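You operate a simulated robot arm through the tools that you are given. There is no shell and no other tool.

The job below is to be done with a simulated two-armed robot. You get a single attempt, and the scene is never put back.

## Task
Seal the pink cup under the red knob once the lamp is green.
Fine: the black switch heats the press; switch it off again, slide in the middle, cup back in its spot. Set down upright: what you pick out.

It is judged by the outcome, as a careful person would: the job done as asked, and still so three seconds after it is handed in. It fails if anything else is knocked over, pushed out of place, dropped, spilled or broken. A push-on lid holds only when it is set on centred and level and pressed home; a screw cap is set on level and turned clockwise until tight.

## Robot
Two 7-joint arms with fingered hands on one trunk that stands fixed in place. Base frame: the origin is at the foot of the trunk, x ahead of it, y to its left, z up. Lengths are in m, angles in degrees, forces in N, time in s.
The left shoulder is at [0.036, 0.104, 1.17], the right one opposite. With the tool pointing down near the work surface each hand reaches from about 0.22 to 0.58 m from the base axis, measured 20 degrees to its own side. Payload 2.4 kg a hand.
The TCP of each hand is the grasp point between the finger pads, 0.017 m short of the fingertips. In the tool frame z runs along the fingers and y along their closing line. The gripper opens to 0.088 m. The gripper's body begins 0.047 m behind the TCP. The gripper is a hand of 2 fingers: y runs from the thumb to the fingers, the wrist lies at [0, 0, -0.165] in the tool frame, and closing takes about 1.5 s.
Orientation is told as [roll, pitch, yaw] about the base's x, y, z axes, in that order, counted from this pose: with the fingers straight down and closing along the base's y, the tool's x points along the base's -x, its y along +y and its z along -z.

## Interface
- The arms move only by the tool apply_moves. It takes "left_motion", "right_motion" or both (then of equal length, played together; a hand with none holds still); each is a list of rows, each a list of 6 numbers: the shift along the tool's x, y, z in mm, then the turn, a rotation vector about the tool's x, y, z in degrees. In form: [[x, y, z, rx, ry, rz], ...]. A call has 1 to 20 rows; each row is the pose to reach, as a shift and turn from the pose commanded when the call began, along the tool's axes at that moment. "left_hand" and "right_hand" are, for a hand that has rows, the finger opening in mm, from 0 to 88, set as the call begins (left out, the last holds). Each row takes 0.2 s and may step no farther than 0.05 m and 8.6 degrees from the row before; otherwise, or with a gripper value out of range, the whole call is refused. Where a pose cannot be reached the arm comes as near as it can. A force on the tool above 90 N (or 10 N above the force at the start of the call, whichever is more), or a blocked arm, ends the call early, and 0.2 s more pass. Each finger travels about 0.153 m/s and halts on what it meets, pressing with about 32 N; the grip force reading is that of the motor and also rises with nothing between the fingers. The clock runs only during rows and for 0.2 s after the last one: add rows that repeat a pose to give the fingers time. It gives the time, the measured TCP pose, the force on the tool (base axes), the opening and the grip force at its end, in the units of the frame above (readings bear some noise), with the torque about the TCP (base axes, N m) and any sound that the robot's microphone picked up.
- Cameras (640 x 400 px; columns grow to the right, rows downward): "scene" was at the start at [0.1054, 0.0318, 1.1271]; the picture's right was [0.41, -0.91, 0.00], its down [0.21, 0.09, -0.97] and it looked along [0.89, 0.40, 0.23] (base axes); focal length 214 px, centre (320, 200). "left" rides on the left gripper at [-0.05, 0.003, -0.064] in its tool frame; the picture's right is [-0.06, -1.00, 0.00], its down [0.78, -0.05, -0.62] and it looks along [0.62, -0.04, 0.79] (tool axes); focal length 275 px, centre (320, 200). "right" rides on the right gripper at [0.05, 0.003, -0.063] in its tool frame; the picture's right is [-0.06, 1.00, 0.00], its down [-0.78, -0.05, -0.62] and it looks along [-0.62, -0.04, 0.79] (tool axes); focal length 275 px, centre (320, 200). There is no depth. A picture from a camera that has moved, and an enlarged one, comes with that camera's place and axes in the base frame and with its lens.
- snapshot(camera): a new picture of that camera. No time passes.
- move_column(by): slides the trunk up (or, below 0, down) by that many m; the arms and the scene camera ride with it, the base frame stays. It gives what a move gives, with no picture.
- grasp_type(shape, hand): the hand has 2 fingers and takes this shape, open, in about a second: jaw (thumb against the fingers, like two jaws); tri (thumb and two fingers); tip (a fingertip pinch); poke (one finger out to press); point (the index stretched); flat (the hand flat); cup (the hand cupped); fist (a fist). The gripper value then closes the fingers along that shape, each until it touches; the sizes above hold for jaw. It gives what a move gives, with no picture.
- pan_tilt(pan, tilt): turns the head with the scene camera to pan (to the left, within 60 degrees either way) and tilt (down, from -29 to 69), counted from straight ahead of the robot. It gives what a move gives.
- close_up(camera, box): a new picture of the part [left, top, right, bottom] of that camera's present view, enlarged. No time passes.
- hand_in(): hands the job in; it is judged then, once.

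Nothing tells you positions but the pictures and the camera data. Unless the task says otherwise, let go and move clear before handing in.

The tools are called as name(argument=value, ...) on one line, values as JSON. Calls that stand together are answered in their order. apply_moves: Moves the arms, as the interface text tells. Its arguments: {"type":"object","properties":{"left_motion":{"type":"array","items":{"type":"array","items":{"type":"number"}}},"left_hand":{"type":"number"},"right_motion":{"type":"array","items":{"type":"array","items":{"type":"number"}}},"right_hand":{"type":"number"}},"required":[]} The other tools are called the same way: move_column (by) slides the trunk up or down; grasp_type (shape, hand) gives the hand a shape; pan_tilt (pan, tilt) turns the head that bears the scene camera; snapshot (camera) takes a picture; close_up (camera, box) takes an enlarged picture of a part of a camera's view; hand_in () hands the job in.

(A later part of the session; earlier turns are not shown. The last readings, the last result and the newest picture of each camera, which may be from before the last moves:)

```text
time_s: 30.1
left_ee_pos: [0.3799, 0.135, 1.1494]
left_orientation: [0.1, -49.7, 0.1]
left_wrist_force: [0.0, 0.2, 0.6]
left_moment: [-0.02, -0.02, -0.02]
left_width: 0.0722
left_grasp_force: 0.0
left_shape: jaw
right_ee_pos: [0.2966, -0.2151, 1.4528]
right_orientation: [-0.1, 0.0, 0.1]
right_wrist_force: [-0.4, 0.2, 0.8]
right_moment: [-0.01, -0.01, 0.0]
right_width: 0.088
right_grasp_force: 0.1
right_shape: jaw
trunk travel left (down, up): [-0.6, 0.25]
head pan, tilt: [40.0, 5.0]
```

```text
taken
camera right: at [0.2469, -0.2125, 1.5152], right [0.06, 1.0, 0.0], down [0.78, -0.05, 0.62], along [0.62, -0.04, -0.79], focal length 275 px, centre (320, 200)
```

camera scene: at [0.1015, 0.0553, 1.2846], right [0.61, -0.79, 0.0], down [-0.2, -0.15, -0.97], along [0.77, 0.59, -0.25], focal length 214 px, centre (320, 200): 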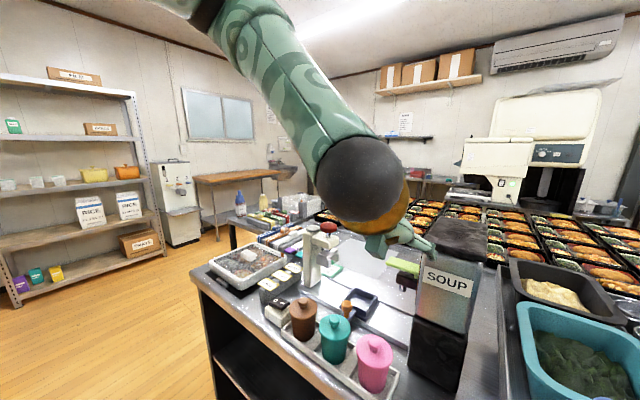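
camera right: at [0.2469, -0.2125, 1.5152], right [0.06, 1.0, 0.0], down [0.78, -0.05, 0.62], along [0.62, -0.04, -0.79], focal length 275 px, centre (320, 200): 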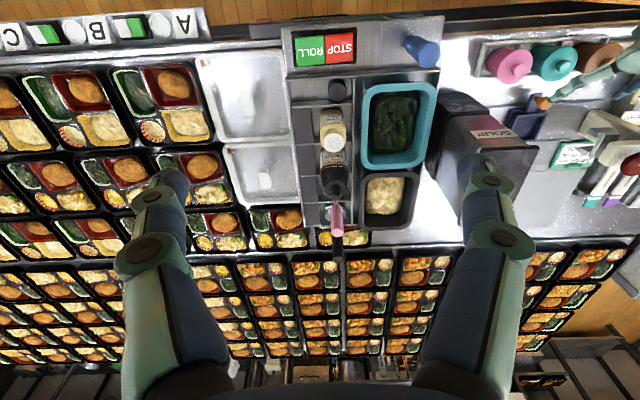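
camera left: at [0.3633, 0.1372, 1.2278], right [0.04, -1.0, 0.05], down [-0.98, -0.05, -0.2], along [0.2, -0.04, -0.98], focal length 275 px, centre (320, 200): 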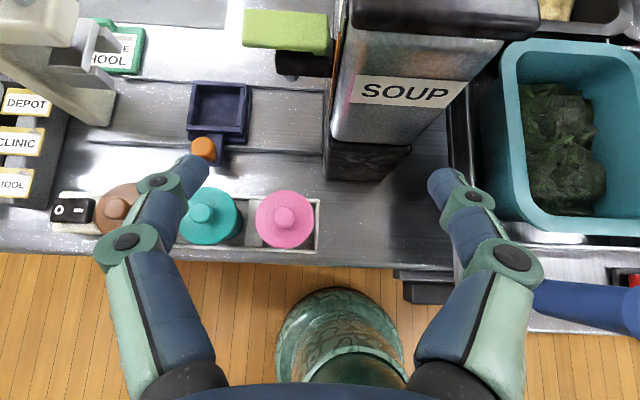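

I'll untilt the hand to vertical, get lower in a more stretched posture, and then tilt again from there.

apply_moves(left_motion=[[0, 12, 0, 0, 8.3, 0], [0, 24, 0, 0, 16.6, 0], [0, 36, 0, 0, 25, 0], [0, 48, 0, 0, 33.3, 0], [0, 60, 0, 0, 41.6, 0], [0, 65, 0, 0, 49.7, 0], [0, 65, 0, 0, 49.7, 0]])

apply_moves(left_motion=[[0, 0, 40, 0, 0, 0], [0, 0, 80, 0, 0, 0], [0, 0, 110, 0, 0, 0], [0, 0, 110, 0, 0, 0]])

snapshot(camera="scene")

```text
time_s: 31.7
left_ee_pos: [0.379, 0.2009, 1.1532]
left_orientation: [-0.2, -0.1, 0.0]
left_wrist_force: [0.3, 0.2, 0.2]
left_moment: [0.03, -0.03, -0.02]
left_width: 0.0723
left_grasp_force: 0.1
left_shape: jaw
right_ee_pos: [0.2966, -0.2146, 1.4523]
right_orientation: [-0.1, 0.0, 0.1]
right_wrist_force: [0.0, -0.2, -0.5]
right_moment: [0.0, 0.03, -0.01]
right_width: 0.0881
right_grasp_force: 0.1
right_shape: jaw
trunk travel left (down, up): [-0.6, 0.25]
head pan, tilt: [40.0, 5.0]
```

```text
time_s: 32.7
left_ee_pos: [0.3629, 0.2149, 1.0708]
left_orientation: [-0.1, -0.2, -0.1]
left_wrist_force: [-0.8, 0.0, 0.8]
left_moment: [0.0, 0.05, -0.01]
left_width: 0.072
left_grasp_force: 0.2
left_shape: jaw
left hand out of reach, approached as far as the arm can: row 2, 3, 4
right_ee_pos: [0.2964, -0.2166, 1.454]
right_orientation: [-0.1, 0.0, 0.1]
right_wrist_force: [-0.2, 0.2, -0.4]
right_moment: [-0.02, 0.02, 0.03]
right_width: 0.0878
right_grasp_force: 0.0
right_shape: jaw
trunk travel left (down, up): [-0.6, 0.25]
head pan, tilt: [40.0, 5.0]
```

```text
taken
camera scene: at [0.099, 0.0585, 1.2849], right [0.64, -0.77, 0.0], down [-0.19, -0.16, -0.97], along [0.74, 0.62, -0.25], focal length 214 px, centre (320, 200)
```

scene: 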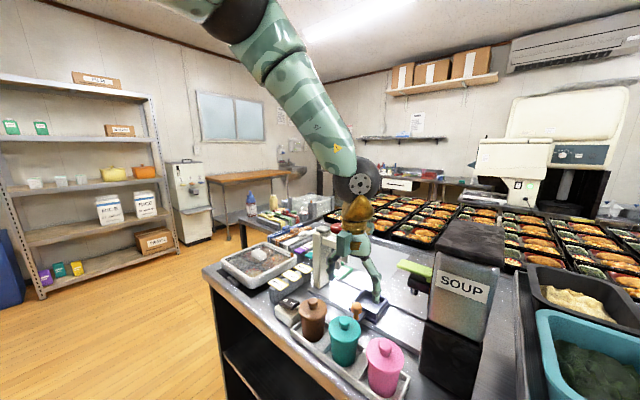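

The arm can't get its wrist far below shoulder height, so the trunk should be lower rather than higher. I'll raise both hands clear (right hand up and outward), then lower the trunk.

apply_moves(left_motion=[[4, -5, -45, 0, 0, 0], [8, -10, -90, 0, 0, 0], [12, -15, -135, 0, 0, 0], [16, -20, -180, 0, 0, 0], [20, -25, -225, 0, 0, 0], [24, -30, -270, 0, 0, 0], [28, -35, -315, 0, 0, 0], [32, -40, -360, 0, 0, 0], [33, -45, -400, 0, 0, 0], [33, -45, -400, 0, 0, 0]], right_motion=[[0, 0, -45, 0, 0, 0], [0, 0, -90, 0, 0, 0], [16, -20, -125, 0, 0, 0], [36, -45, -150, 0, 0, 0], [60, -75, -166, 0, 0, 0], [80, -110, -166, 0, 0, 0], [96, -133, -166, 0, 0, 0], [96, -133, -166, 0, 0, 0], [96, -133, -166, 0, 0, 0], [96, -133, -166, 0, 0, 0]])

```text
time_s: 34.9
left_ee_pos: [0.3268, 0.1697, 1.4733]
left_orientation: [-0.1, -0.2, 0.0]
left_wrist_force: [0.5, 0.3, -0.3]
left_moment: [-0.02, 0.04, 0.02]
left_width: 0.072
left_grasp_force: 0.1
left_shape: jaw
right_ee_pos: [0.304, -0.2427, 1.5683]
right_orientation: [0.1, -0.1, 0.1]
right_wrist_force: [-0.4, 0.3, 0.0]
right_moment: [0.02, 0.03, 0.01]
right_width: 0.0879
right_grasp_force: 0.1
right_shape: jaw
right hand out of reach, approached as far as the arm can: row 3, 4, 5, 6, 7, 8, 9, 10
trunk travel left (down, up): [-0.6, 0.25]
head pan, tilt: [40.0, 5.0]
```

I'll nudge the right hand back a bit toward the robot before lowering the trunk.

apply_moves(right_motion=[[20, 0, 0, 0, 0, 0], [40, 0, 0, 0, 0, 0], [60, 0, 0, 0, 0, 0], [60, 0, 0, 0, 0, 0]])

```text
time_s: 35.9
left_ee_pos: [0.3274, 0.1691, 1.4728]
left_orientation: [0.0, -0.2, -0.1]
left_wrist_force: [0.0, 0.1, 0.0]
left_moment: [0.02, -0.02, -0.04]
left_width: 0.0723
left_grasp_force: 0.0
left_shape: jaw
right_ee_pos: [0.304, -0.2434, 1.5672]
right_orientation: [0.0, -0.1, 0.2]
right_wrist_force: [-0.1, 0.0, -0.2]
right_moment: [0.0, 0.01, 0.03]
right_width: 0.0877
right_grasp_force: 0.0
right_shape: jaw
right hand out of reach, approached as far as the arm can: row 1, 2, 3, 4
trunk travel left (down, up): [-0.6, 0.25]
head pan, tilt: [40.0, 5.0]
```

Both hands are clear of the objects below, so I'll lower the trunk to −0.25 from the original.

move_column(by=-0.45)

pan_tilt(pan=35, tilt=5)

snapshot(camera="scene")

snapshot(camera="right")

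```text
refused: -0.45 is not a number from -0.4 to 0.4
```

```text
time_s: 36.6
left_ee_pos: [0.3284, 0.1691, 1.4728]
left_orientation: [-0.1, -0.3, 0.0]
left_wrist_force: [0.0, 0.5, 0.2]
left_moment: [0.01, 0.01, 0.04]
left_width: 0.0721
left_grasp_force: 0.0
left_shape: jaw
right_ee_pos: [0.3036, -0.2429, 1.5676]
right_orientation: [0.0, -0.1, 0.1]
right_wrist_force: [0.1, 0.9, -1.2]
right_moment: [0.01, 0.0, 0.02]
right_width: 0.0879
right_grasp_force: 0.0
right_shape: jaw
trunk travel left (down, up): [-0.6, 0.25]
head pan, tilt: [35.0, 5.0]
```

```text
taken
camera scene: at [0.106, 0.0483, 1.2913], right [0.54, -0.84, 0.0], down [-0.15, -0.1, -0.98], along [0.83, 0.53, -0.18], focal length 214 px, centre (320, 200)
```

scene: 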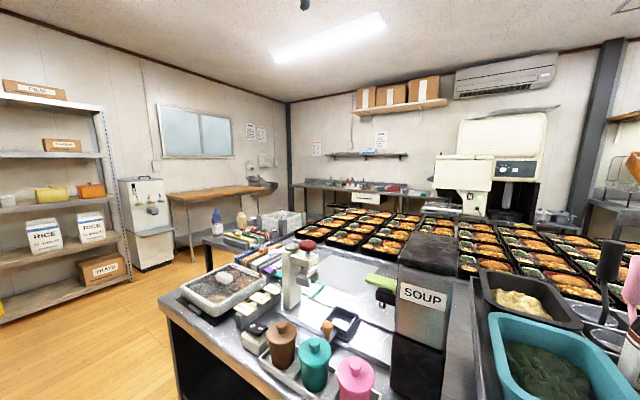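

```text
taken
camera right: at [0.2542, -0.2405, 1.6291], right [0.06, 1.0, 0.0], down [0.78, -0.05, 0.62], along [0.62, -0.04, -0.78], focal length 275 px, centre (320, 200)
```

right: 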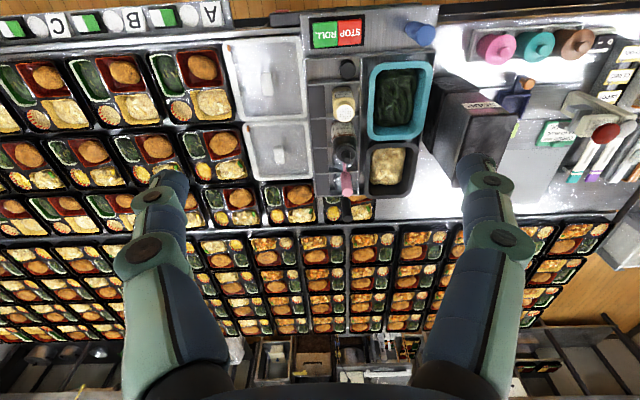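

The limit is 0.4 m per move; I'll lower by 0.4.

move_column(by=-0.4)

snapshot(camera="scene")

snapshot(camera="right")

snapshot(camera="left")

```text
time_s: 40.4
left_ee_pos: [0.3266, 0.1685, 1.0719]
left_orientation: [-0.1, -0.4, 0.0]
left_wrist_force: [-0.3, -0.1, -0.2]
left_moment: [0.01, 0.02, 0.01]
left_width: 0.0722
left_grasp_force: 0.0
left_shape: jaw
right_ee_pos: [0.3776, -0.2412, 1.1133]
right_orientation: [-0.1, 9.9, 0.2]
right_wrist_force: [0.2, -0.4, 0.2]
right_moment: [0.01, 0.01, -0.01]
right_width: 0.0879
right_grasp_force: 0.0
right_shape: jaw
trunk travel left (down, up): [-0.2, 0.65]
head pan, tilt: [35.0, 5.0]
```

```text
taken
camera scene: at [0.1238, 0.0349, 0.8856], right [0.39, -0.92, 0.0], down [-0.21, -0.09, -0.97], along [0.9, 0.38, -0.23], focal length 214 px, centre (320, 200)
```

scene: 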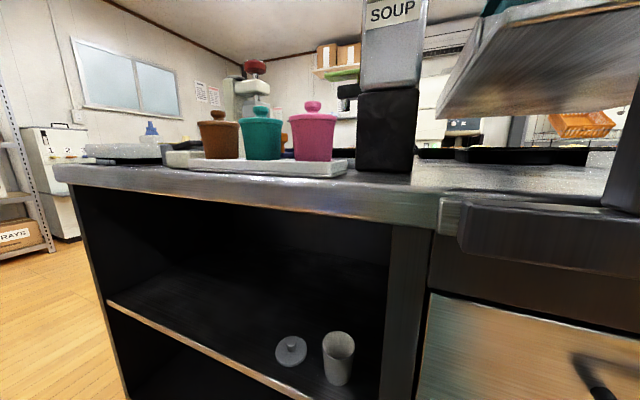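

```text
taken
camera right: at [0.3392, -0.2393, 1.1819], right [0.06, 1.0, -0.01], down [0.88, -0.05, 0.47], along [0.47, -0.04, -0.88], focal length 275 px, centre (320, 200)
```

right: 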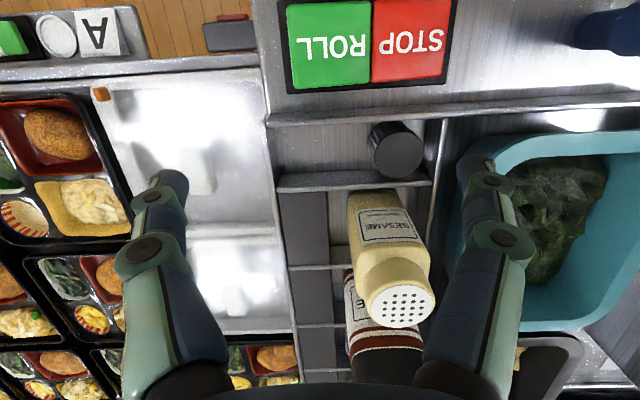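

```text
taken
camera left: at [0.3766, 0.1711, 1.1347], right [0.06, -1.0, 0.0], down [-0.79, -0.05, 0.61], along [-0.61, -0.04, -0.79], focal length 275 px, centre (320, 200)
```

left: 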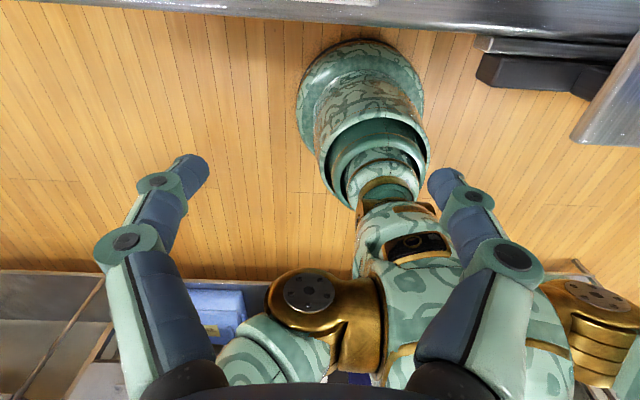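

The right hand has shifted unexpectedly (pitch 9.9°) and the head isn't at the commanded angle, so something may be touching on the right side. I'll look there before anything else.

pan_tilt(pan=-45, tilt=20)

snapshot(camera="scene")

```text
time_s: 41.9
left_ee_pos: [0.3273, 0.1697, 1.0708]
left_orientation: [0.0, -0.2, 0.1]
left_wrist_force: [-0.4, 0.3, -0.3]
left_moment: [-0.01, 0.0, 0.04]
left_width: 0.0721
left_grasp_force: 0.1
left_shape: jaw
right_ee_pos: [0.3764, -0.2416, 1.1116]
right_orientation: [0.0, 9.9, 0.1]
right_wrist_force: [-0.3, 1.0, -0.2]
right_moment: [-0.01, 0.0, 0.01]
right_width: 0.0879
right_grasp_force: 0.1
right_shape: jaw
trunk travel left (down, up): [-0.2, 0.65]
head pan, tilt: [-45.0, 20.0]
```

```text
taken
camera scene: at [0.1038, -0.0673, 0.8745], right [-0.71, -0.71, 0.0], down [-0.24, 0.24, -0.94], along [0.66, -0.66, -0.34], focal length 214 px, centre (320, 200)
```

scene: 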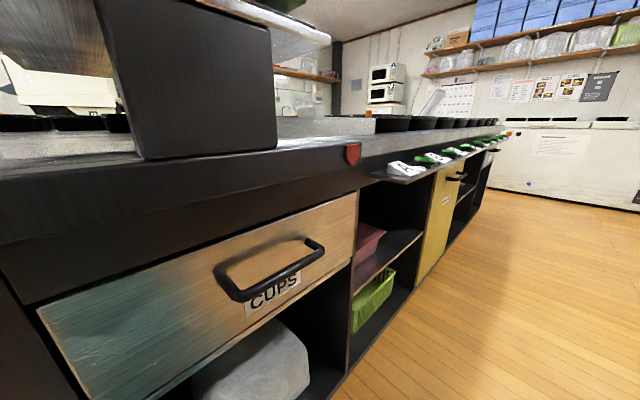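

pan_tilt(pan=-35, tilt=-25)

snapshot(camera="scene")

```text
time_s: 43.1
left_ee_pos: [0.3276, 0.1689, 1.0709]
left_orientation: [-0.1, -0.2, -0.1]
left_wrist_force: [0.1, 0.6, 0.4]
left_moment: [0.01, -0.01, 0.03]
left_width: 0.0722
left_grasp_force: 0.0
left_shape: jaw
right_ee_pos: [0.3784, -0.2423, 1.1117]
right_orientation: [0.0, 9.9, 0.1]
right_wrist_force: [0.3, 0.7, -0.6]
right_moment: [0.01, -0.01, -0.02]
right_width: 0.0878
right_grasp_force: 0.1
right_shape: jaw
trunk travel left (down, up): [-0.2, 0.65]
head pan, tilt: [-35.0, -25.0]
```

```text
taken
camera scene: at [0.1059, -0.0655, 0.885], right [-0.69, -0.73, 0.0], down [-0.17, 0.16, -0.97], along [0.71, -0.67, -0.23], focal length 214 px, centre (320, 200)
```

scene: 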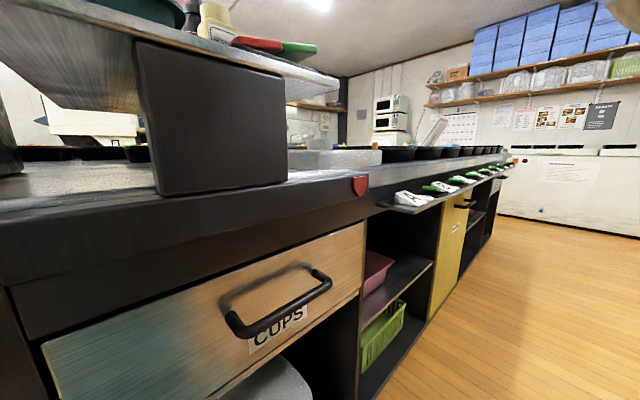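

The head seems obstructed and the right arm pushed out of pose, likely its elbow resting on the right-hand table after lowering. I'll raise the trunk by 0.2 m and see whether the right arm returns to its nominal pose.

move_column(by=0.2)

pan_tilt(pan=-45, tilt=-25)

snapshot(camera="scene")

snapshot(camera="left")

```text
time_s: 45.2
left_ee_pos: [0.3265, 0.1695, 1.2711]
left_orientation: [-0.1, -0.1, 0.0]
left_wrist_force: [0.3, -0.2, 0.0]
left_moment: [0.03, -0.02, 0.01]
left_width: 0.0721
left_grasp_force: 0.2
left_shape: jaw
right_ee_pos: [0.3377, -0.2402, 1.3443]
right_orientation: [0.0, 4.2, 0.1]
right_wrist_force: [-0.1, 0.3, -0.3]
right_moment: [0.01, 0.02, -0.01]
right_width: 0.088
right_grasp_force: 0.0
right_shape: jaw
trunk travel left (down, up): [-0.4, 0.45]
head pan, tilt: [-35.0, -25.0]
```

```text
time_s: 46.0
left_ee_pos: [0.3266, 0.1691, 1.2721]
left_orientation: [-0.2, -0.2, 0.0]
left_wrist_force: [-0.1, 0.1, -1.0]
left_moment: [-0.01, 0.02, 0.02]
left_width: 0.0722
left_grasp_force: 0.0
left_shape: jaw
right_ee_pos: [0.3356, -0.242, 1.3445]
right_orientation: [-0.1, 4.2, 0.2]
right_wrist_force: [0.2, 0.4, 0.1]
right_moment: [-0.04, 0.0, 0.01]
right_width: 0.0874
right_grasp_force: 0.0
right_shape: jaw
trunk travel left (down, up): [-0.4, 0.45]
head pan, tilt: [-45.0, -25.0]
```

```text
taken
camera scene: at [0.0866, -0.0762, 1.0864], right [-0.8, -0.6, 0.0], down [-0.13, 0.18, -0.97], along [0.58, -0.78, -0.22], focal length 214 px, centre (320, 200)
```

scene: 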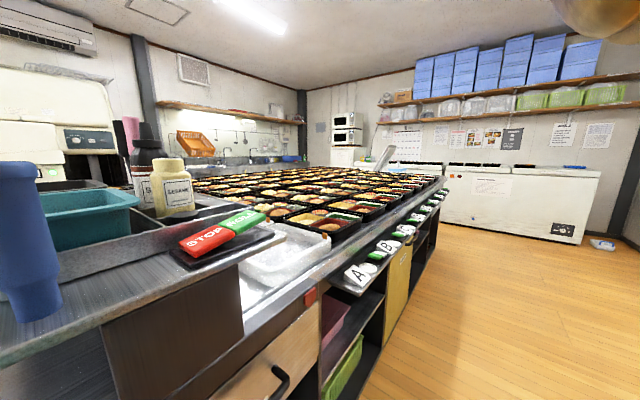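

```text
taken
camera left: at [0.3768, 0.171, 1.3344], right [0.06, -1.0, 0.0], down [-0.79, -0.05, 0.62], along [-0.61, -0.04, -0.79], focal length 275 px, centre (320, 200)
```

left: 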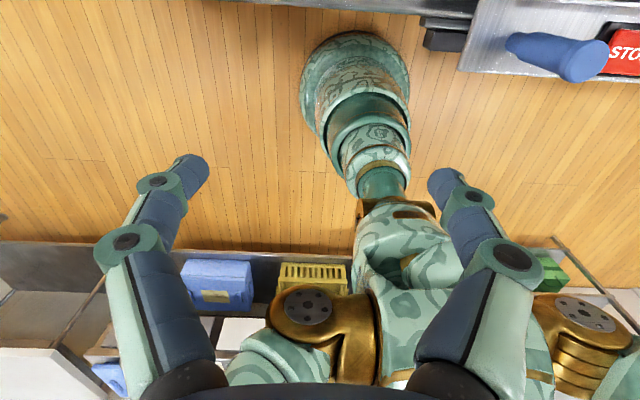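

Head tilt seems mechanically limited at about 13° down in this pose, and the right arm is still slightly off. I'll bring the right hand to a comfortable pose with its tool vertical.

apply_moves(right_motion=[[10, -5, 15, 0, -2, 0], [20, -10, 30, 0, -4.2, 0], [27, -10, 46, 0, -4.2, 0], [27, -10, 46, 0, -4.2, 0]])

```text
time_s: 47.0
left_ee_pos: [0.3266, 0.168, 1.2707]
left_orientation: [0.0, -0.2, 0.1]
left_wrist_force: [0.4, -0.3, 0.5]
left_moment: [-0.03, 0.0, 0.01]
left_width: 0.0724
left_grasp_force: 0.2
left_shape: jaw
right_ee_pos: [0.3059, -0.2515, 1.299]
right_orientation: [0.0, 0.0, 0.1]
right_wrist_force: [-0.3, -0.6, 0.2]
right_moment: [0.02, -0.04, 0.0]
right_width: 0.0876
right_grasp_force: 0.1
right_shape: jaw
trunk travel left (down, up): [-0.4, 0.45]
head pan, tilt: [-45.0, -25.0]
```

I'll raise both hands a bit, then lower the trunk in steps while checking that the right arm stays put.

apply_moves(left_motion=[[0, 0, -35, 0, 0, 0], [0, 0, -70, 0, 0, 0], [0, 0, -100, 0, 0, 0], [0, 0, -100, 0, 0, 0]], right_motion=[[0, 0, -15, 0, 0, 0], [0, 0, -30, 0, 0, 0], [0, 0, -40, 0, 0, 0], [0, 0, -40, 0, 0, 0]])

pan_tilt(pan=20, tilt=30)

move_column(by=-0.1)

```text
time_s: 48.0
left_ee_pos: [0.3169, 0.1756, 1.3493]
left_orientation: [-0.1, -0.3, 0.0]
left_wrist_force: [0.8, -1.2, 0.3]
left_moment: [0.03, 0.0, 0.04]
left_width: 0.0719
left_grasp_force: 0.1
left_shape: jaw
left hand out of reach, approached as far as the arm can: row 3, 4
right_ee_pos: [0.3094, -0.2478, 1.3364]
right_orientation: [0.0, -0.1, 0.2]
right_wrist_force: [0.4, 0.7, 0.7]
right_moment: [-0.03, 0.0, 0.02]
right_width: 0.0882
right_grasp_force: 0.1
right_shape: jaw
right hand out of reach, approached as far as the arm can: row 3, 4
trunk travel left (down, up): [-0.4, 0.45]
head pan, tilt: [-45.0, -25.0]
```

```text
time_s: 49.3
left_ee_pos: [0.3163, 0.1754, 1.349]
left_orientation: [-0.2, -0.3, 0.0]
left_wrist_force: [0.0, 0.5, -0.5]
left_moment: [0.01, 0.03, 0.02]
left_width: 0.0721
left_grasp_force: 0.2
left_shape: jaw
right_ee_pos: [0.3103, -0.2476, 1.3361]
right_orientation: [0.0, -0.1, 0.2]
right_wrist_force: [0.0, 0.0, 0.0]
right_moment: [-0.03, -0.01, 0.0]
right_width: 0.088
right_grasp_force: 0.0
right_shape: jaw
trunk travel left (down, up): [-0.4, 0.45]
head pan, tilt: [20.0, 30.0]
```

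```text
time_s: 50.6
left_ee_pos: [0.316, 0.1761, 1.2488]
left_orientation: [-0.1, -0.3, -0.1]
left_wrist_force: [-0.2, 0.2, 0.6]
left_moment: [0.01, 0.04, 0.02]
left_width: 0.0722
left_grasp_force: 0.0
left_shape: jaw
right_ee_pos: [0.3299, -0.249, 1.2229]
right_orientation: [0.0, 2.6, 0.1]
right_wrist_force: [-0.6, 0.3, -1.1]
right_moment: [0.02, 0.01, 0.02]
right_width: 0.0879
right_grasp_force: 0.1
right_shape: jaw
trunk travel left (down, up): [-0.3, 0.55]
head pan, tilt: [20.0, 30.0]
```

I'll put the right hand back in a comfortable pose, and tilt the left hand over the pink cup while staying above it.

apply_moves(left_motion=[[-13, -2, 25, 0, -8.3, 0], [-26, -4, 50, 0, -16.6, 0], [-39, -6, 75, 0, -25, 0], [-52, -8, 100, 0, -33.3, 0], [-65, -10, 125, 0, -41.6, 0], [-77, -11.5, 149, 0, -50, 0], [-77, -11.5, 149, 0, -50, 0]], right_motion=[[15, 0, 10, 0, -1.3, 0], [30, 0, 22, 0, -2.6, 0], [30, 0, 22, 0, -2.6, 0], [30, 0, 22, 0, -2.6, 0], [30, 0, 22, 0, -2.6, 0], [30, 0, 22, 0, -2.6, 0], [30, 0, 22, 0, -2.6, 0]])

snapshot(camera="left")

snapshot(camera="scene")

```text
time_s: 52.2
left_ee_pos: [0.3919, 0.1619, 1.1004]
left_orientation: [-0.1, -50.3, 0.1]
left_wrist_force: [-0.4, 0.3, 0.6]
left_moment: [-0.01, 0.0, 0.02]
left_width: 0.072
left_grasp_force: 0.1
left_shape: jaw
right_ee_pos: [0.302, -0.2472, 1.1986]
right_orientation: [0.1, 0.0, 0.1]
right_wrist_force: [-0.3, 0.7, 0.4]
right_moment: [0.0, 0.0, 0.03]
right_width: 0.0877
right_grasp_force: 0.1
right_shape: jaw
trunk travel left (down, up): [-0.3, 0.55]
head pan, tilt: [20.0, 30.0]
```

```text
taken
camera left: at [0.375, 0.164, 1.1784], right [0.04, -1.0, 0.05], down [-0.98, -0.05, -0.21], along [0.21, -0.04, -0.98], focal length 275 px, centre (320, 200)
```

left: 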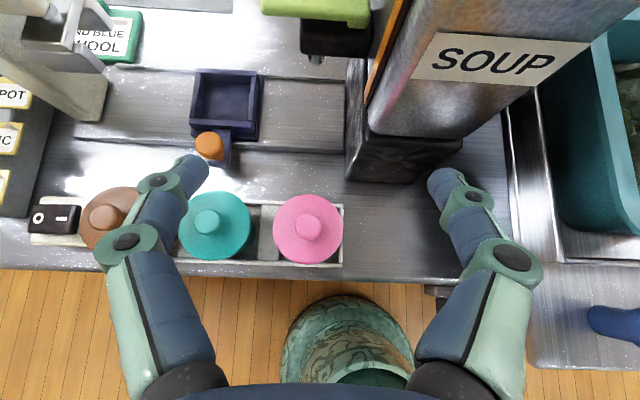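

```text
taken
camera scene: at [0.1187, 0.0294, 0.9582], right [0.34, -0.94, 0.0], down [-0.47, -0.17, -0.87], along [0.81, 0.3, -0.5], focal length 214 px, centre (320, 200)
```

scene: 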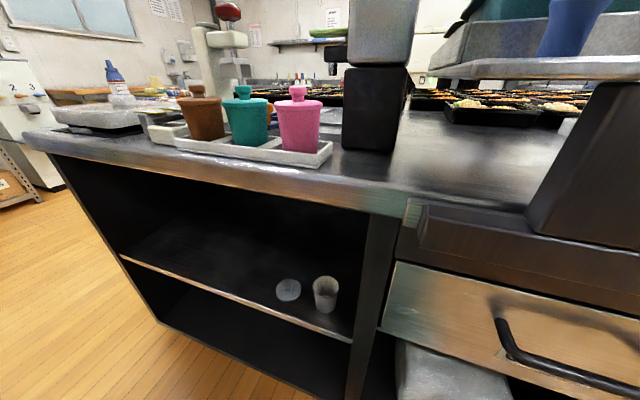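

The left hand is directly above the pink cup at the right tilt, and the head now gives a good side view. I'll zoom on the pink cup's side for heights.

close_up(camera="scene", box=[220, 70, 350, 170])

```text
4.00 times, centred on (285, 120) of scene
camera zoom: at [0.1187, 0.0294, 0.9582], right [0.34, -0.94, 0.0], down [-0.47, -0.17, -0.87], along [0.81, 0.3, -0.5], focal length 858 px, centre (460, 520)
```

zoom: 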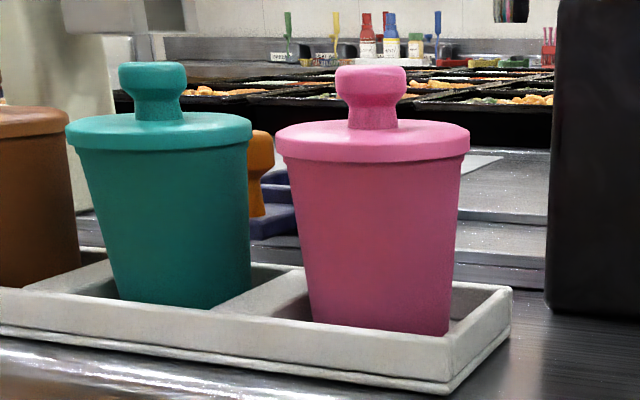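

From the side view, the lid spans z 0.920–0.927, the knob top is at 0.947, and the body tapers from r≈30 to 25 mm. I'll lower the trunk 0.1 m for a better approach and watch the right arm.

move_column(by=-0.1)

```text
time_s: 53.6
left_ee_pos: [0.394, 0.1632, 1.0001]
left_orientation: [-0.1, -50.3, 0.0]
left_wrist_force: [0.2, 0.5, 0.7]
left_moment: [-0.01, -0.01, -0.01]
left_width: 0.0722
left_grasp_force: 0.2
left_shape: jaw
right_ee_pos: [0.3278, -0.2474, 1.0808]
right_orientation: [0.2, 4.0, 0.2]
right_wrist_force: [-0.1, -0.2, 0.2]
right_moment: [0.02, 0.01, 0.01]
right_width: 0.088
right_grasp_force: 0.0
right_shape: jaw
trunk travel left (down, up): [-0.2, 0.65]
head pan, tilt: [20.0, 30.0]
```

The right arm again shifts forward slightly as the trunk goes down, so I'll look at what its elbow is near.

pan_tilt(pan=-60, tilt=13)

snapshot(camera="scene")

snapshot(camera="right")

```text
time_s: 55.1
left_ee_pos: [0.394, 0.1634, 1.0004]
left_orientation: [0.0, -50.2, 0.1]
left_wrist_force: [0.2, -1.1, 0.9]
left_moment: [0.0, -0.01, 0.0]
left_width: 0.0721
left_grasp_force: 0.0
left_shape: jaw
right_ee_pos: [0.3281, -0.2482, 1.0799]
right_orientation: [0.0, 4.2, 0.0]
right_wrist_force: [0.8, 0.1, -1.2]
right_moment: [0.01, 0.02, -0.01]
right_width: 0.0879
right_grasp_force: 0.2
right_shape: jaw
trunk travel left (down, up): [-0.2, 0.65]
head pan, tilt: [-60.0, 13.0]
```

```text
taken
camera scene: at [0.0846, -0.0823, 0.8859], right [-0.87, -0.5, 0.0], down [-0.11, 0.19, -0.97], along [0.49, -0.84, -0.23], focal length 214 px, centre (320, 200)
```

scene: 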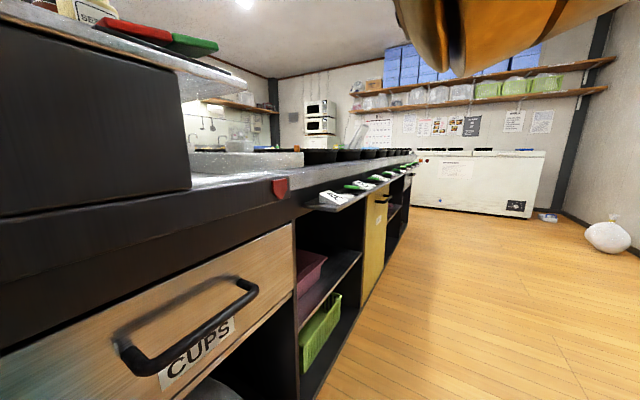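

```text
taken
camera right: at [0.2823, -0.2449, 1.1457], right [0.06, 1.0, 0.0], down [0.83, -0.05, 0.56], along [0.56, -0.04, -0.83], focal length 275 px, centre (320, 200)
```

right: 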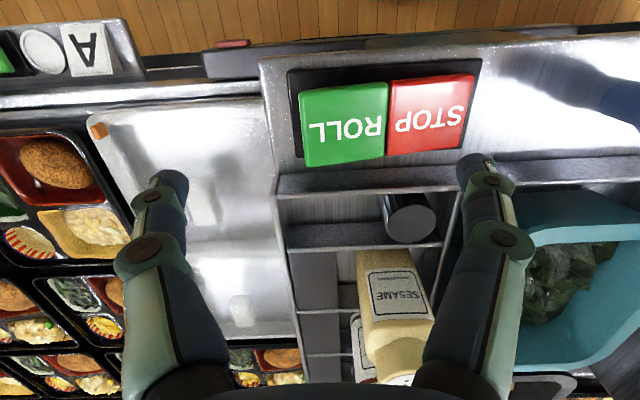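

The right elbow hangs free of the furniture, so its small drift is harmless at this height; I won't lower further. Now I'll retreat slightly and descend to just behind the pink cup's lid.

apply_moves(left_motion=[[12.1, 1.2, -14.6, 0, 0, 0], [37, 1.2, 6.2, 0, 0, 0], [62.1, 1.2, 27, 0, 0, 0], [62.1, 1.2, 27, 0, 0, 0]], left_hand=72)

pan_tilt(pan=20, tilt=20)

snapshot(camera="left")

snapshot(camera="scene")

```text
time_s: 56.1
left_ee_pos: [0.3916, 0.164, 0.9417]
left_orientation: [0.0, -50.2, 0.1]
left_wrist_force: [-0.3, -0.1, 0.8]
left_moment: [0.0, 0.02, 0.02]
left_width: 0.0723
left_grasp_force: 0.0
left_shape: jaw
left hand out of reach, approached as far as the arm can: row 2, 3, 4
right_ee_pos: [0.3284, -0.2471, 1.0801]
right_orientation: [0.2, 4.1, 0.0]
right_wrist_force: [0.3, 0.3, -0.7]
right_moment: [0.01, -0.01, 0.0]
right_width: 0.0876
right_grasp_force: 0.0
right_shape: jaw
trunk travel left (down, up): [-0.2, 0.65]
head pan, tilt: [-60.0, 13.0]
```

```text
time_s: 57.6
left_ee_pos: [0.3919, 0.1635, 0.9421]
left_orientation: [0.0, -50.1, 0.0]
left_wrist_force: [-0.4, 0.5, -0.3]
left_moment: [0.05, 0.02, 0.01]
left_width: 0.072
left_grasp_force: 0.0
left_shape: jaw
right_ee_pos: [0.3273, -0.2483, 1.0804]
right_orientation: [0.2, 4.0, 0.0]
right_wrist_force: [0.5, -0.3, 0.1]
right_moment: [0.0, 0.02, 0.0]
right_width: 0.088
right_grasp_force: 0.1
right_shape: jaw
trunk travel left (down, up): [-0.2, 0.65]
head pan, tilt: [20.0, 20.0]
```

```text
taken
camera left: at [0.3752, 0.1655, 1.0205], right [0.04, -1.0, 0.05], down [-0.98, -0.05, -0.21], along [0.21, -0.04, -0.98], focal length 275 px, centre (320, 200)
```

left: 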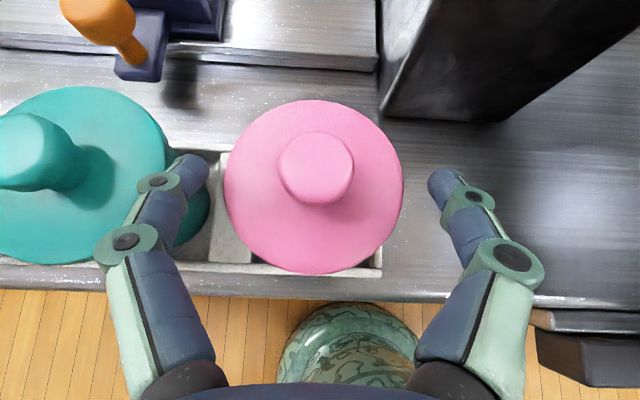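

```text
taken
camera scene: at [0.1254, 0.0303, 0.8745], right [0.34, -0.94, 0.0], down [-0.32, -0.12, -0.94], along [0.88, 0.32, -0.34], focal length 214 px, centre (320, 200)
```

scene: 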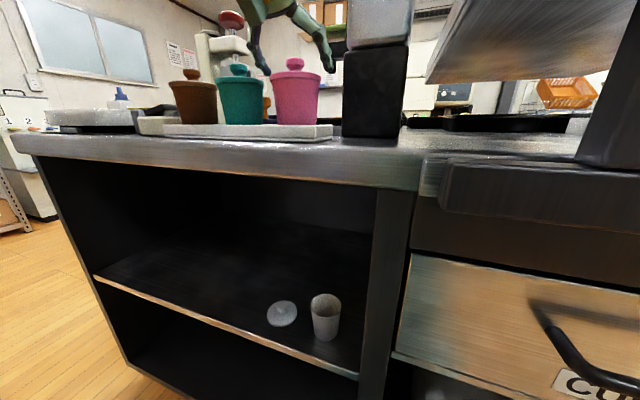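

The fingers straddle the pink cup, with about 3–5 mm of room on each side. I'll descend straight to the grip height below the lid.

apply_moves(left_motion=[[12, 0.5, 10.5, 0, 0, 0], [24, 0.5, 21, 0, 0, 0], [36.3, 0.5, 31.5, 0, 0, 0], [36.3, 0.5, 31.5, 0, 0, 0]], left_hand=72)

snapshot(camera="left")

close_up(camera="scene", box=[220, 20, 380, 150])

```text
time_s: 58.6
left_ee_pos: [0.4062, 0.1654, 0.8959]
left_orientation: [-0.1, -50.1, 0.1]
left_wrist_force: [0.1, 0.5, -0.5]
left_moment: [0.03, -0.01, -0.01]
left_width: 0.0722
left_grasp_force: 0.1
left_shape: jaw
left hand out of reach, approached as far as the arm can: row 1, 2, 3, 4
right_ee_pos: [0.3265, -0.2473, 1.0804]
right_orientation: [0.1, 4.2, 0.1]
right_wrist_force: [-0.3, 0.5, 0.4]
right_moment: [-0.01, 0.0, 0.0]
right_width: 0.0879
right_grasp_force: 0.0
right_shape: jaw
trunk travel left (down, up): [-0.2, 0.65]
head pan, tilt: [20.0, 20.0]
```

```text
taken
camera left: at [0.388, 0.166, 0.9745], right [0.04, -1.0, 0.05], down [-0.98, -0.05, -0.21], along [0.21, -0.04, -0.98], focal length 275 px, centre (320, 200)
```

left: 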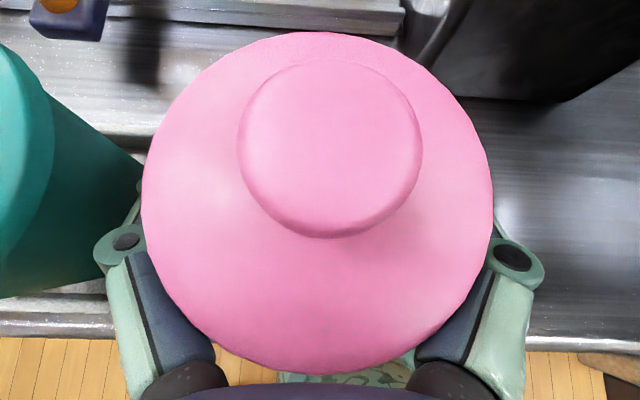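

```text
3.08 times, centred on (300, 85) of scene
camera zoom: at [0.1254, 0.0304, 0.8745], right [0.34, -0.94, 0.0], down [-0.32, -0.12, -0.94], along [0.88, 0.32, -0.34], focal length 660 px, centre (382, 554)
```

zoom: 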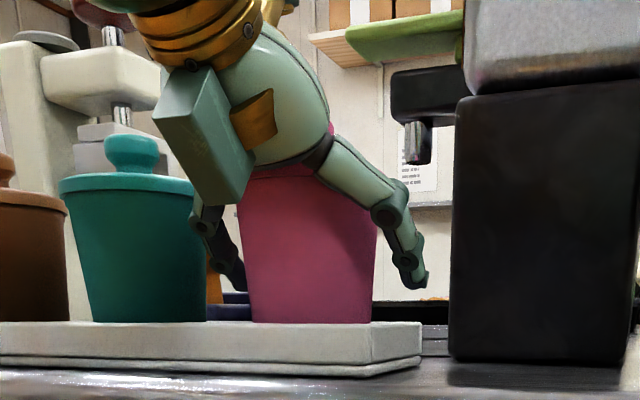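

The hand ended about 12 mm too far forward because the arm is folded to its limit. Reducing the tilt to 40° frees 20 mm, so I'll rotate to 40° while backing up so the fingers pass under the lid.

apply_moves(left_motion=[[3, -0.2, -2.8, 0, 2.5, 0], [6, -0.5, -5.7, 0, 5, 0], [9, -0.8, -8.5, 0, 7.5, 0], [12.1, -1, -11.4, 0, 10, 0], [12.1, -1, -11.4, 0, 10, 0]], left_hand=72)

snapshot(camera="left")

close_up(camera="scene", box=[220, 20, 380, 150])

```text
time_s: 59.8
left_ee_pos: [0.3892, 0.1609, 0.8934]
left_orientation: [0.0, -40.2, 0.0]
left_wrist_force: [0.5, -0.4, -0.4]
left_moment: [0.03, 0.02, -0.02]
left_width: 0.0723
left_grasp_force: 0.1
left_shape: jaw
right_ee_pos: [0.3284, -0.2476, 1.0796]
right_orientation: [0.1, 4.1, 0.0]
right_wrist_force: [-0.7, 0.8, 0.4]
right_moment: [0.02, 0.0, 0.0]
right_width: 0.088
right_grasp_force: 0.1
right_shape: jaw
trunk travel left (down, up): [-0.2, 0.65]
head pan, tilt: [20.0, 20.0]
```

```text
taken
camera left: at [0.3859, 0.1644, 0.974], right [0.05, -1.0, 0.04], down [-1.0, -0.05, -0.03], along [0.04, -0.04, -1.0], focal length 275 px, centre (320, 200)
```

left: 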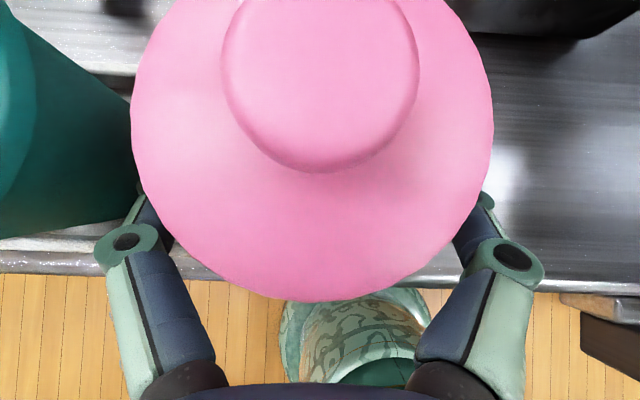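

```text
3.08 times, centred on (300, 85) of scene
camera zoom: at [0.1254, 0.0303, 0.8745], right [0.34, -0.94, 0.0], down [-0.32, -0.12, -0.94], along [0.88, 0.32, -0.34], focal length 660 px, centre (382, 554)
```

zoom: 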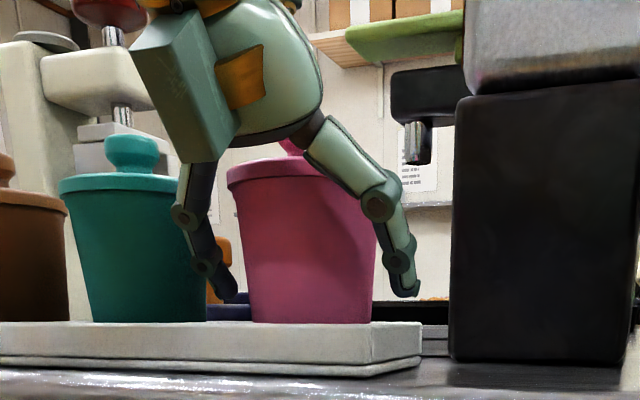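

The fingers are now correctly placed beside the cup body below the lid. I'll centre by about 1.5 mm and then close.

apply_moves(left_motion=[[0, 1.5, 0, 0, 0, 0], [0, 1.5, 0, 0, 0, 0]], left_hand=72)

apply_moves(left_motion=[[0, 0, 0, 0, 0, 0], [0, 0, 0, 0, 0, 0], [0, 0, 0, 0, 0, 0], [0, 0, 0, 0, 0, 0], [0, 0, 0, 0, 0, 0], [0, 0, 0, 0, 0, 0]], left_hand=45)

snapshot(camera="left")

close_up(camera="scene", box=[220, 20, 380, 150])

```text
time_s: 60.4
left_ee_pos: [0.3892, 0.1646, 0.8931]
left_orientation: [-0.2, -40.1, 0.0]
left_wrist_force: [-0.4, 0.4, 0.1]
left_moment: [-0.02, 0.0, -0.01]
left_width: 0.0722
left_grasp_force: 0.1
left_shape: jaw
right_ee_pos: [0.3283, -0.246, 1.0806]
right_orientation: [0.1, 4.1, 0.1]
right_wrist_force: [-0.1, 0.5, 0.1]
right_moment: [0.0, 0.0, 0.01]
right_width: 0.0881
right_grasp_force: 0.0
right_shape: jaw
trunk travel left (down, up): [-0.2, 0.65]
head pan, tilt: [20.0, 20.0]
```

```text
time_s: 61.8
left_ee_pos: [0.3885, 0.1632, 0.8931]
left_orientation: [-0.2, -40.3, 0.0]
left_wrist_force: [0.6, 0.7, -1.7]
left_moment: [-0.02, 0.0, 0.03]
left_width: 0.0409
left_grasp_force: 32.0
left_shape: jaw
right_ee_pos: [0.3279, -0.2473, 1.0795]
right_orientation: [0.1, 4.1, 0.1]
right_wrist_force: [0.5, -1.8, -0.4]
right_moment: [0.01, -0.03, -0.01]
right_width: 0.088
right_grasp_force: 0.1
right_shape: jaw
trunk travel left (down, up): [-0.2, 0.65]
head pan, tilt: [20.0, 20.0]
```

```text
taken
camera left: at [0.3857, 0.1661, 0.9738], right [0.05, -1.0, 0.04], down [-1.0, -0.05, -0.03], along [0.04, -0.04, -1.0], focal length 275 px, centre (320, 200)
```

left: 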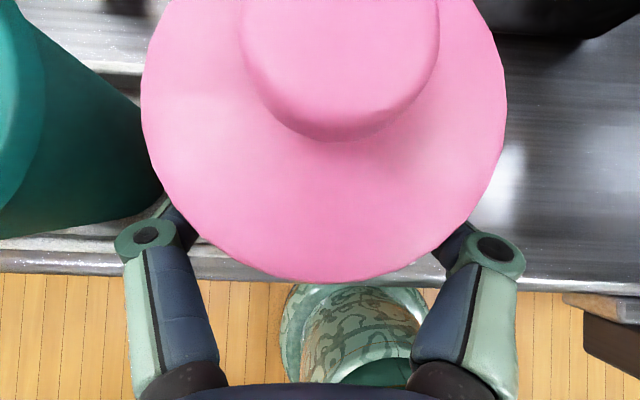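

```text
3.08 times, centred on (300, 85) of scene
camera zoom: at [0.1254, 0.0304, 0.8745], right [0.34, -0.94, 0.0], down [-0.32, -0.12, -0.94], along [0.88, 0.32, -0.34], focal length 660 px, centre (382, 554)
```

zoom: 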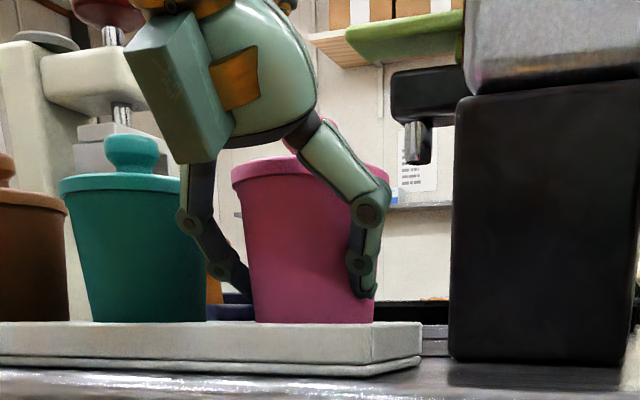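

The grip closed at 41 mm, meaning the fingertips caught only the near side of the cup. I'll reopen, advance ~14 mm at a slightly steeper tilt, and regrip around the cup's axis.

apply_moves(left_motion=[[0, 0, 0, 0, 0, 0], [0, 0, 0, 0, 0, 0], [0, 0, 0, 0, 0, 0]], left_hand=72)

apply_moves(left_motion=[[-3.7, 0.3, 3.1, 0, -1.7, 0], [-7.4, 0.6, 6.2, 0, -3.4, 0], [-11.1, 1, 9.4, 0, -5, 0], [-11.1, 1, 9.4, 0, -5, 0]])

snapshot(camera="left")

close_up(camera="scene", box=[220, 20, 380, 150])

```text
time_s: 62.6
left_ee_pos: [0.3891, 0.1635, 0.8925]
left_orientation: [-0.1, -40.3, 0.0]
left_wrist_force: [-0.1, -0.3, 0.3]
left_moment: [-0.01, 0.0, -0.02]
left_width: 0.0717
left_grasp_force: 0.0
left_shape: jaw
right_ee_pos: [0.3272, -0.2478, 1.0801]
right_orientation: [0.1, 4.1, 0.1]
right_wrist_force: [0.0, 0.0, 0.9]
right_moment: [0.01, 0.04, 0.01]
right_width: 0.088
right_grasp_force: 0.1
right_shape: jaw
trunk travel left (down, up): [-0.2, 0.65]
head pan, tilt: [20.0, 20.0]
```

```text
time_s: 63.6
left_ee_pos: [0.4029, 0.1648, 0.8942]
left_orientation: [-0.1, -45.2, 0.0]
left_wrist_force: [0.1, 0.0, -0.5]
left_moment: [0.01, 0.03, -0.02]
left_width: 0.0717
left_grasp_force: 0.1
left_shape: jaw
right_ee_pos: [0.3287, -0.2476, 1.0803]
right_orientation: [0.1, 4.2, 0.0]
right_wrist_force: [-0.1, 0.9, -0.7]
right_moment: [-0.01, -0.02, -0.01]
right_width: 0.0881
right_grasp_force: 0.1
right_shape: jaw
trunk travel left (down, up): [-0.2, 0.65]
head pan, tilt: [20.0, 20.0]
```

```text
taken
camera left: at [0.3929, 0.1677, 0.9741], right [0.04, -1.0, 0.05], down [-0.99, -0.05, -0.12], along [0.12, -0.04, -0.99], focal length 275 px, centre (320, 200)
```

left: 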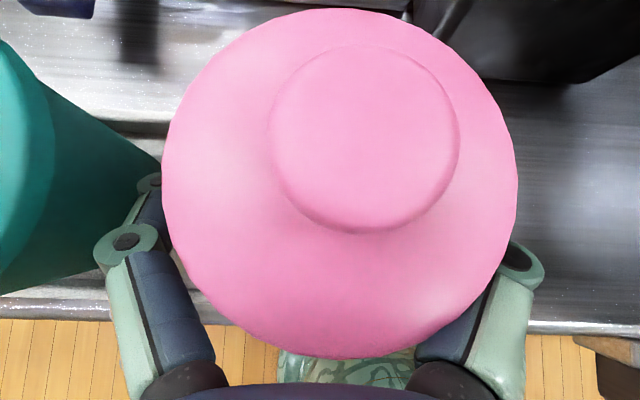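

```text
3.08 times, centred on (300, 85) of scene
camera zoom: at [0.1254, 0.0304, 0.8745], right [0.34, -0.94, 0.0], down [-0.32, -0.12, -0.94], along [0.88, 0.32, -0.34], focal length 660 px, centre (382, 554)
```

zoom: 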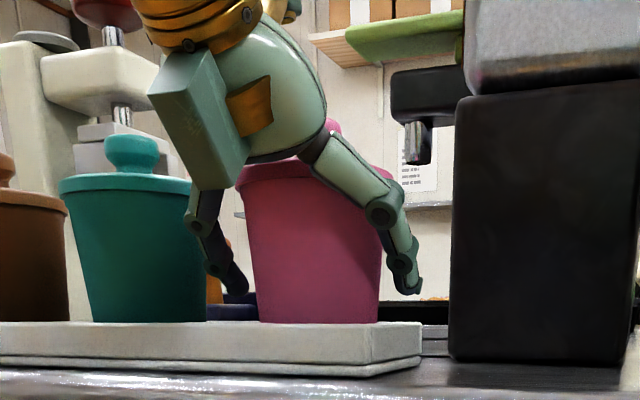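

The cup axis is now at about (0.4045, 0.163), right between the fingers. I'll shift 2 mm to centre and close again.

apply_moves(left_motion=[[0, -2, 0, 0, 0, 0], [0, -2, 0, 0, 0, 0]], left_hand=72)

apply_moves(left_motion=[[0, 0, 0, 0, 0, 0], [0, 0, 0, 0, 0, 0], [0, 0, 0, 0, 0, 0], [0, 0, 0, 0, 0, 0], [0, 0, 0, 0, 0, 0], [0, 0, 0, 0, 0, 0]], left_hand=50)

snapshot(camera="left")

close_up(camera="scene", box=[220, 20, 380, 150])

```text
time_s: 64.2
left_ee_pos: [0.4035, 0.1632, 0.8958]
left_orientation: [-0.1, -45.2, 0.1]
left_wrist_force: [-0.5, -0.3, 0.2]
left_moment: [0.0, -0.02, 0.03]
left_width: 0.0719
left_grasp_force: 0.1
left_shape: jaw
right_ee_pos: [0.3277, -0.2484, 1.0812]
right_orientation: [0.1, 4.0, 0.2]
right_wrist_force: [0.0, 0.3, 0.0]
right_moment: [0.0, 0.01, -0.02]
right_width: 0.088
right_grasp_force: 0.0
right_shape: jaw
trunk travel left (down, up): [-0.2, 0.65]
head pan, tilt: [20.0, 20.0]
```

```text
time_s: 65.6
left_ee_pos: [0.4031, 0.1636, 0.8942]
left_orientation: [-0.1, -45.1, -0.1]
left_wrist_force: [0.0, 0.6, -1.2]
left_moment: [0.05, -0.01, -0.01]
left_width: 0.0506
left_grasp_force: 0.1
left_shape: jaw
right_ee_pos: [0.3275, -0.2467, 1.0804]
right_orientation: [0.1, 4.1, 0.1]
right_wrist_force: [-0.1, -0.1, 0.2]
right_moment: [0.01, -0.02, 0.04]
right_width: 0.088
right_grasp_force: 0.0
right_shape: jaw
trunk travel left (down, up): [-0.2, 0.65]
head pan, tilt: [20.0, 20.0]
```

```text
taken
camera left: at [0.3929, 0.1654, 0.9745], right [0.04, -1.0, 0.05], down [-0.99, -0.05, -0.12], along [0.12, -0.04, -0.99], focal length 275 px, centre (320, 200)
```

left: 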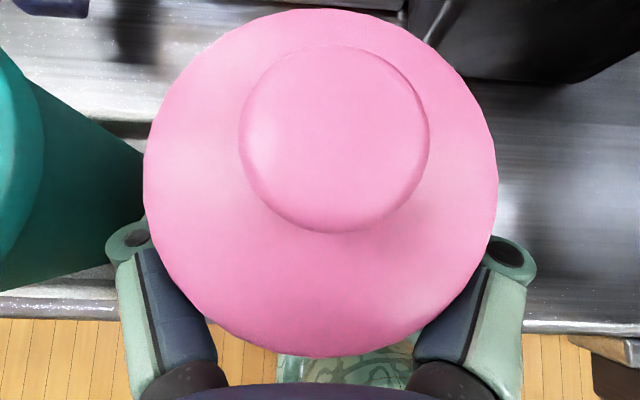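

```text
3.08 times, centred on (300, 85) of scene
camera zoom: at [0.1254, 0.0303, 0.8745], right [0.34, -0.94, 0.0], down [-0.32, -0.12, -0.94], along [0.88, 0.32, -0.34], focal length 660 px, centre (382, 554)
```

zoom: 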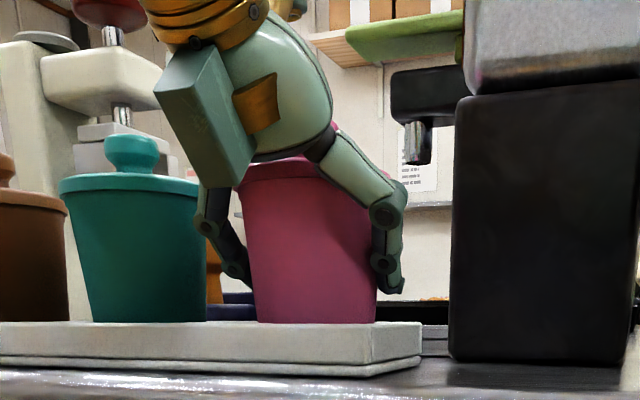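

The fingers reached 50 mm with no contact yet, so I'll keep closing until they grip.

apply_moves(left_motion=[[0, 0, 0, 0, 0, 0], [0, 0, 0, 0, 0, 0], [0, 0, 0, 0, 0, 0], [0, 0, 0, 0, 0, 0], [0, 0, 0, 0, 0, 0], [0, 0, 0, 0, 0, 0]], left_hand=30)

snapshot(camera="left")

close_up(camera="scene", box=[220, 20, 380, 150])

```text
time_s: 67.0
left_ee_pos: [0.4026, 0.1635, 0.895]
left_orientation: [-0.1, -45.2, 0.0]
left_wrist_force: [-0.1, 0.2, -0.8]
left_moment: [-0.02, 0.0, -0.01]
left_width: 0.0413
left_grasp_force: 32.1
left_shape: jaw
right_ee_pos: [0.3274, -0.2477, 1.0797]
right_orientation: [0.1, 4.1, 0.1]
right_wrist_force: [-0.1, -0.3, -0.3]
right_moment: [0.01, 0.0, 0.01]
right_width: 0.088
right_grasp_force: 0.0
right_shape: jaw
trunk travel left (down, up): [-0.2, 0.65]
head pan, tilt: [20.0, 20.0]
```

```text
taken
camera left: at [0.3929, 0.1654, 0.9744], right [0.04, -1.0, 0.05], down [-0.99, -0.05, -0.12], along [0.12, -0.04, -0.99], focal length 275 px, centre (320, 200)
```

left: 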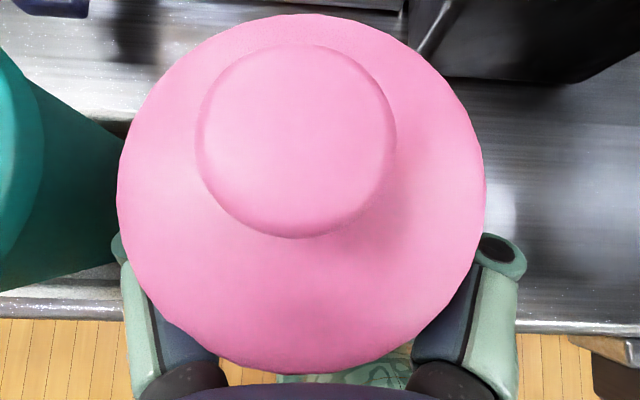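

```text
3.08 times, centred on (300, 85) of scene
camera zoom: at [0.1254, 0.0304, 0.8745], right [0.34, -0.94, 0.0], down [-0.32, -0.12, -0.94], along [0.88, 0.32, -0.34], focal length 660 px, centre (382, 554)
```

zoom: 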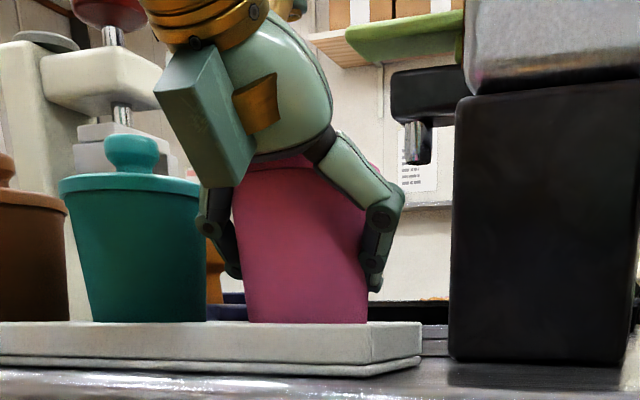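

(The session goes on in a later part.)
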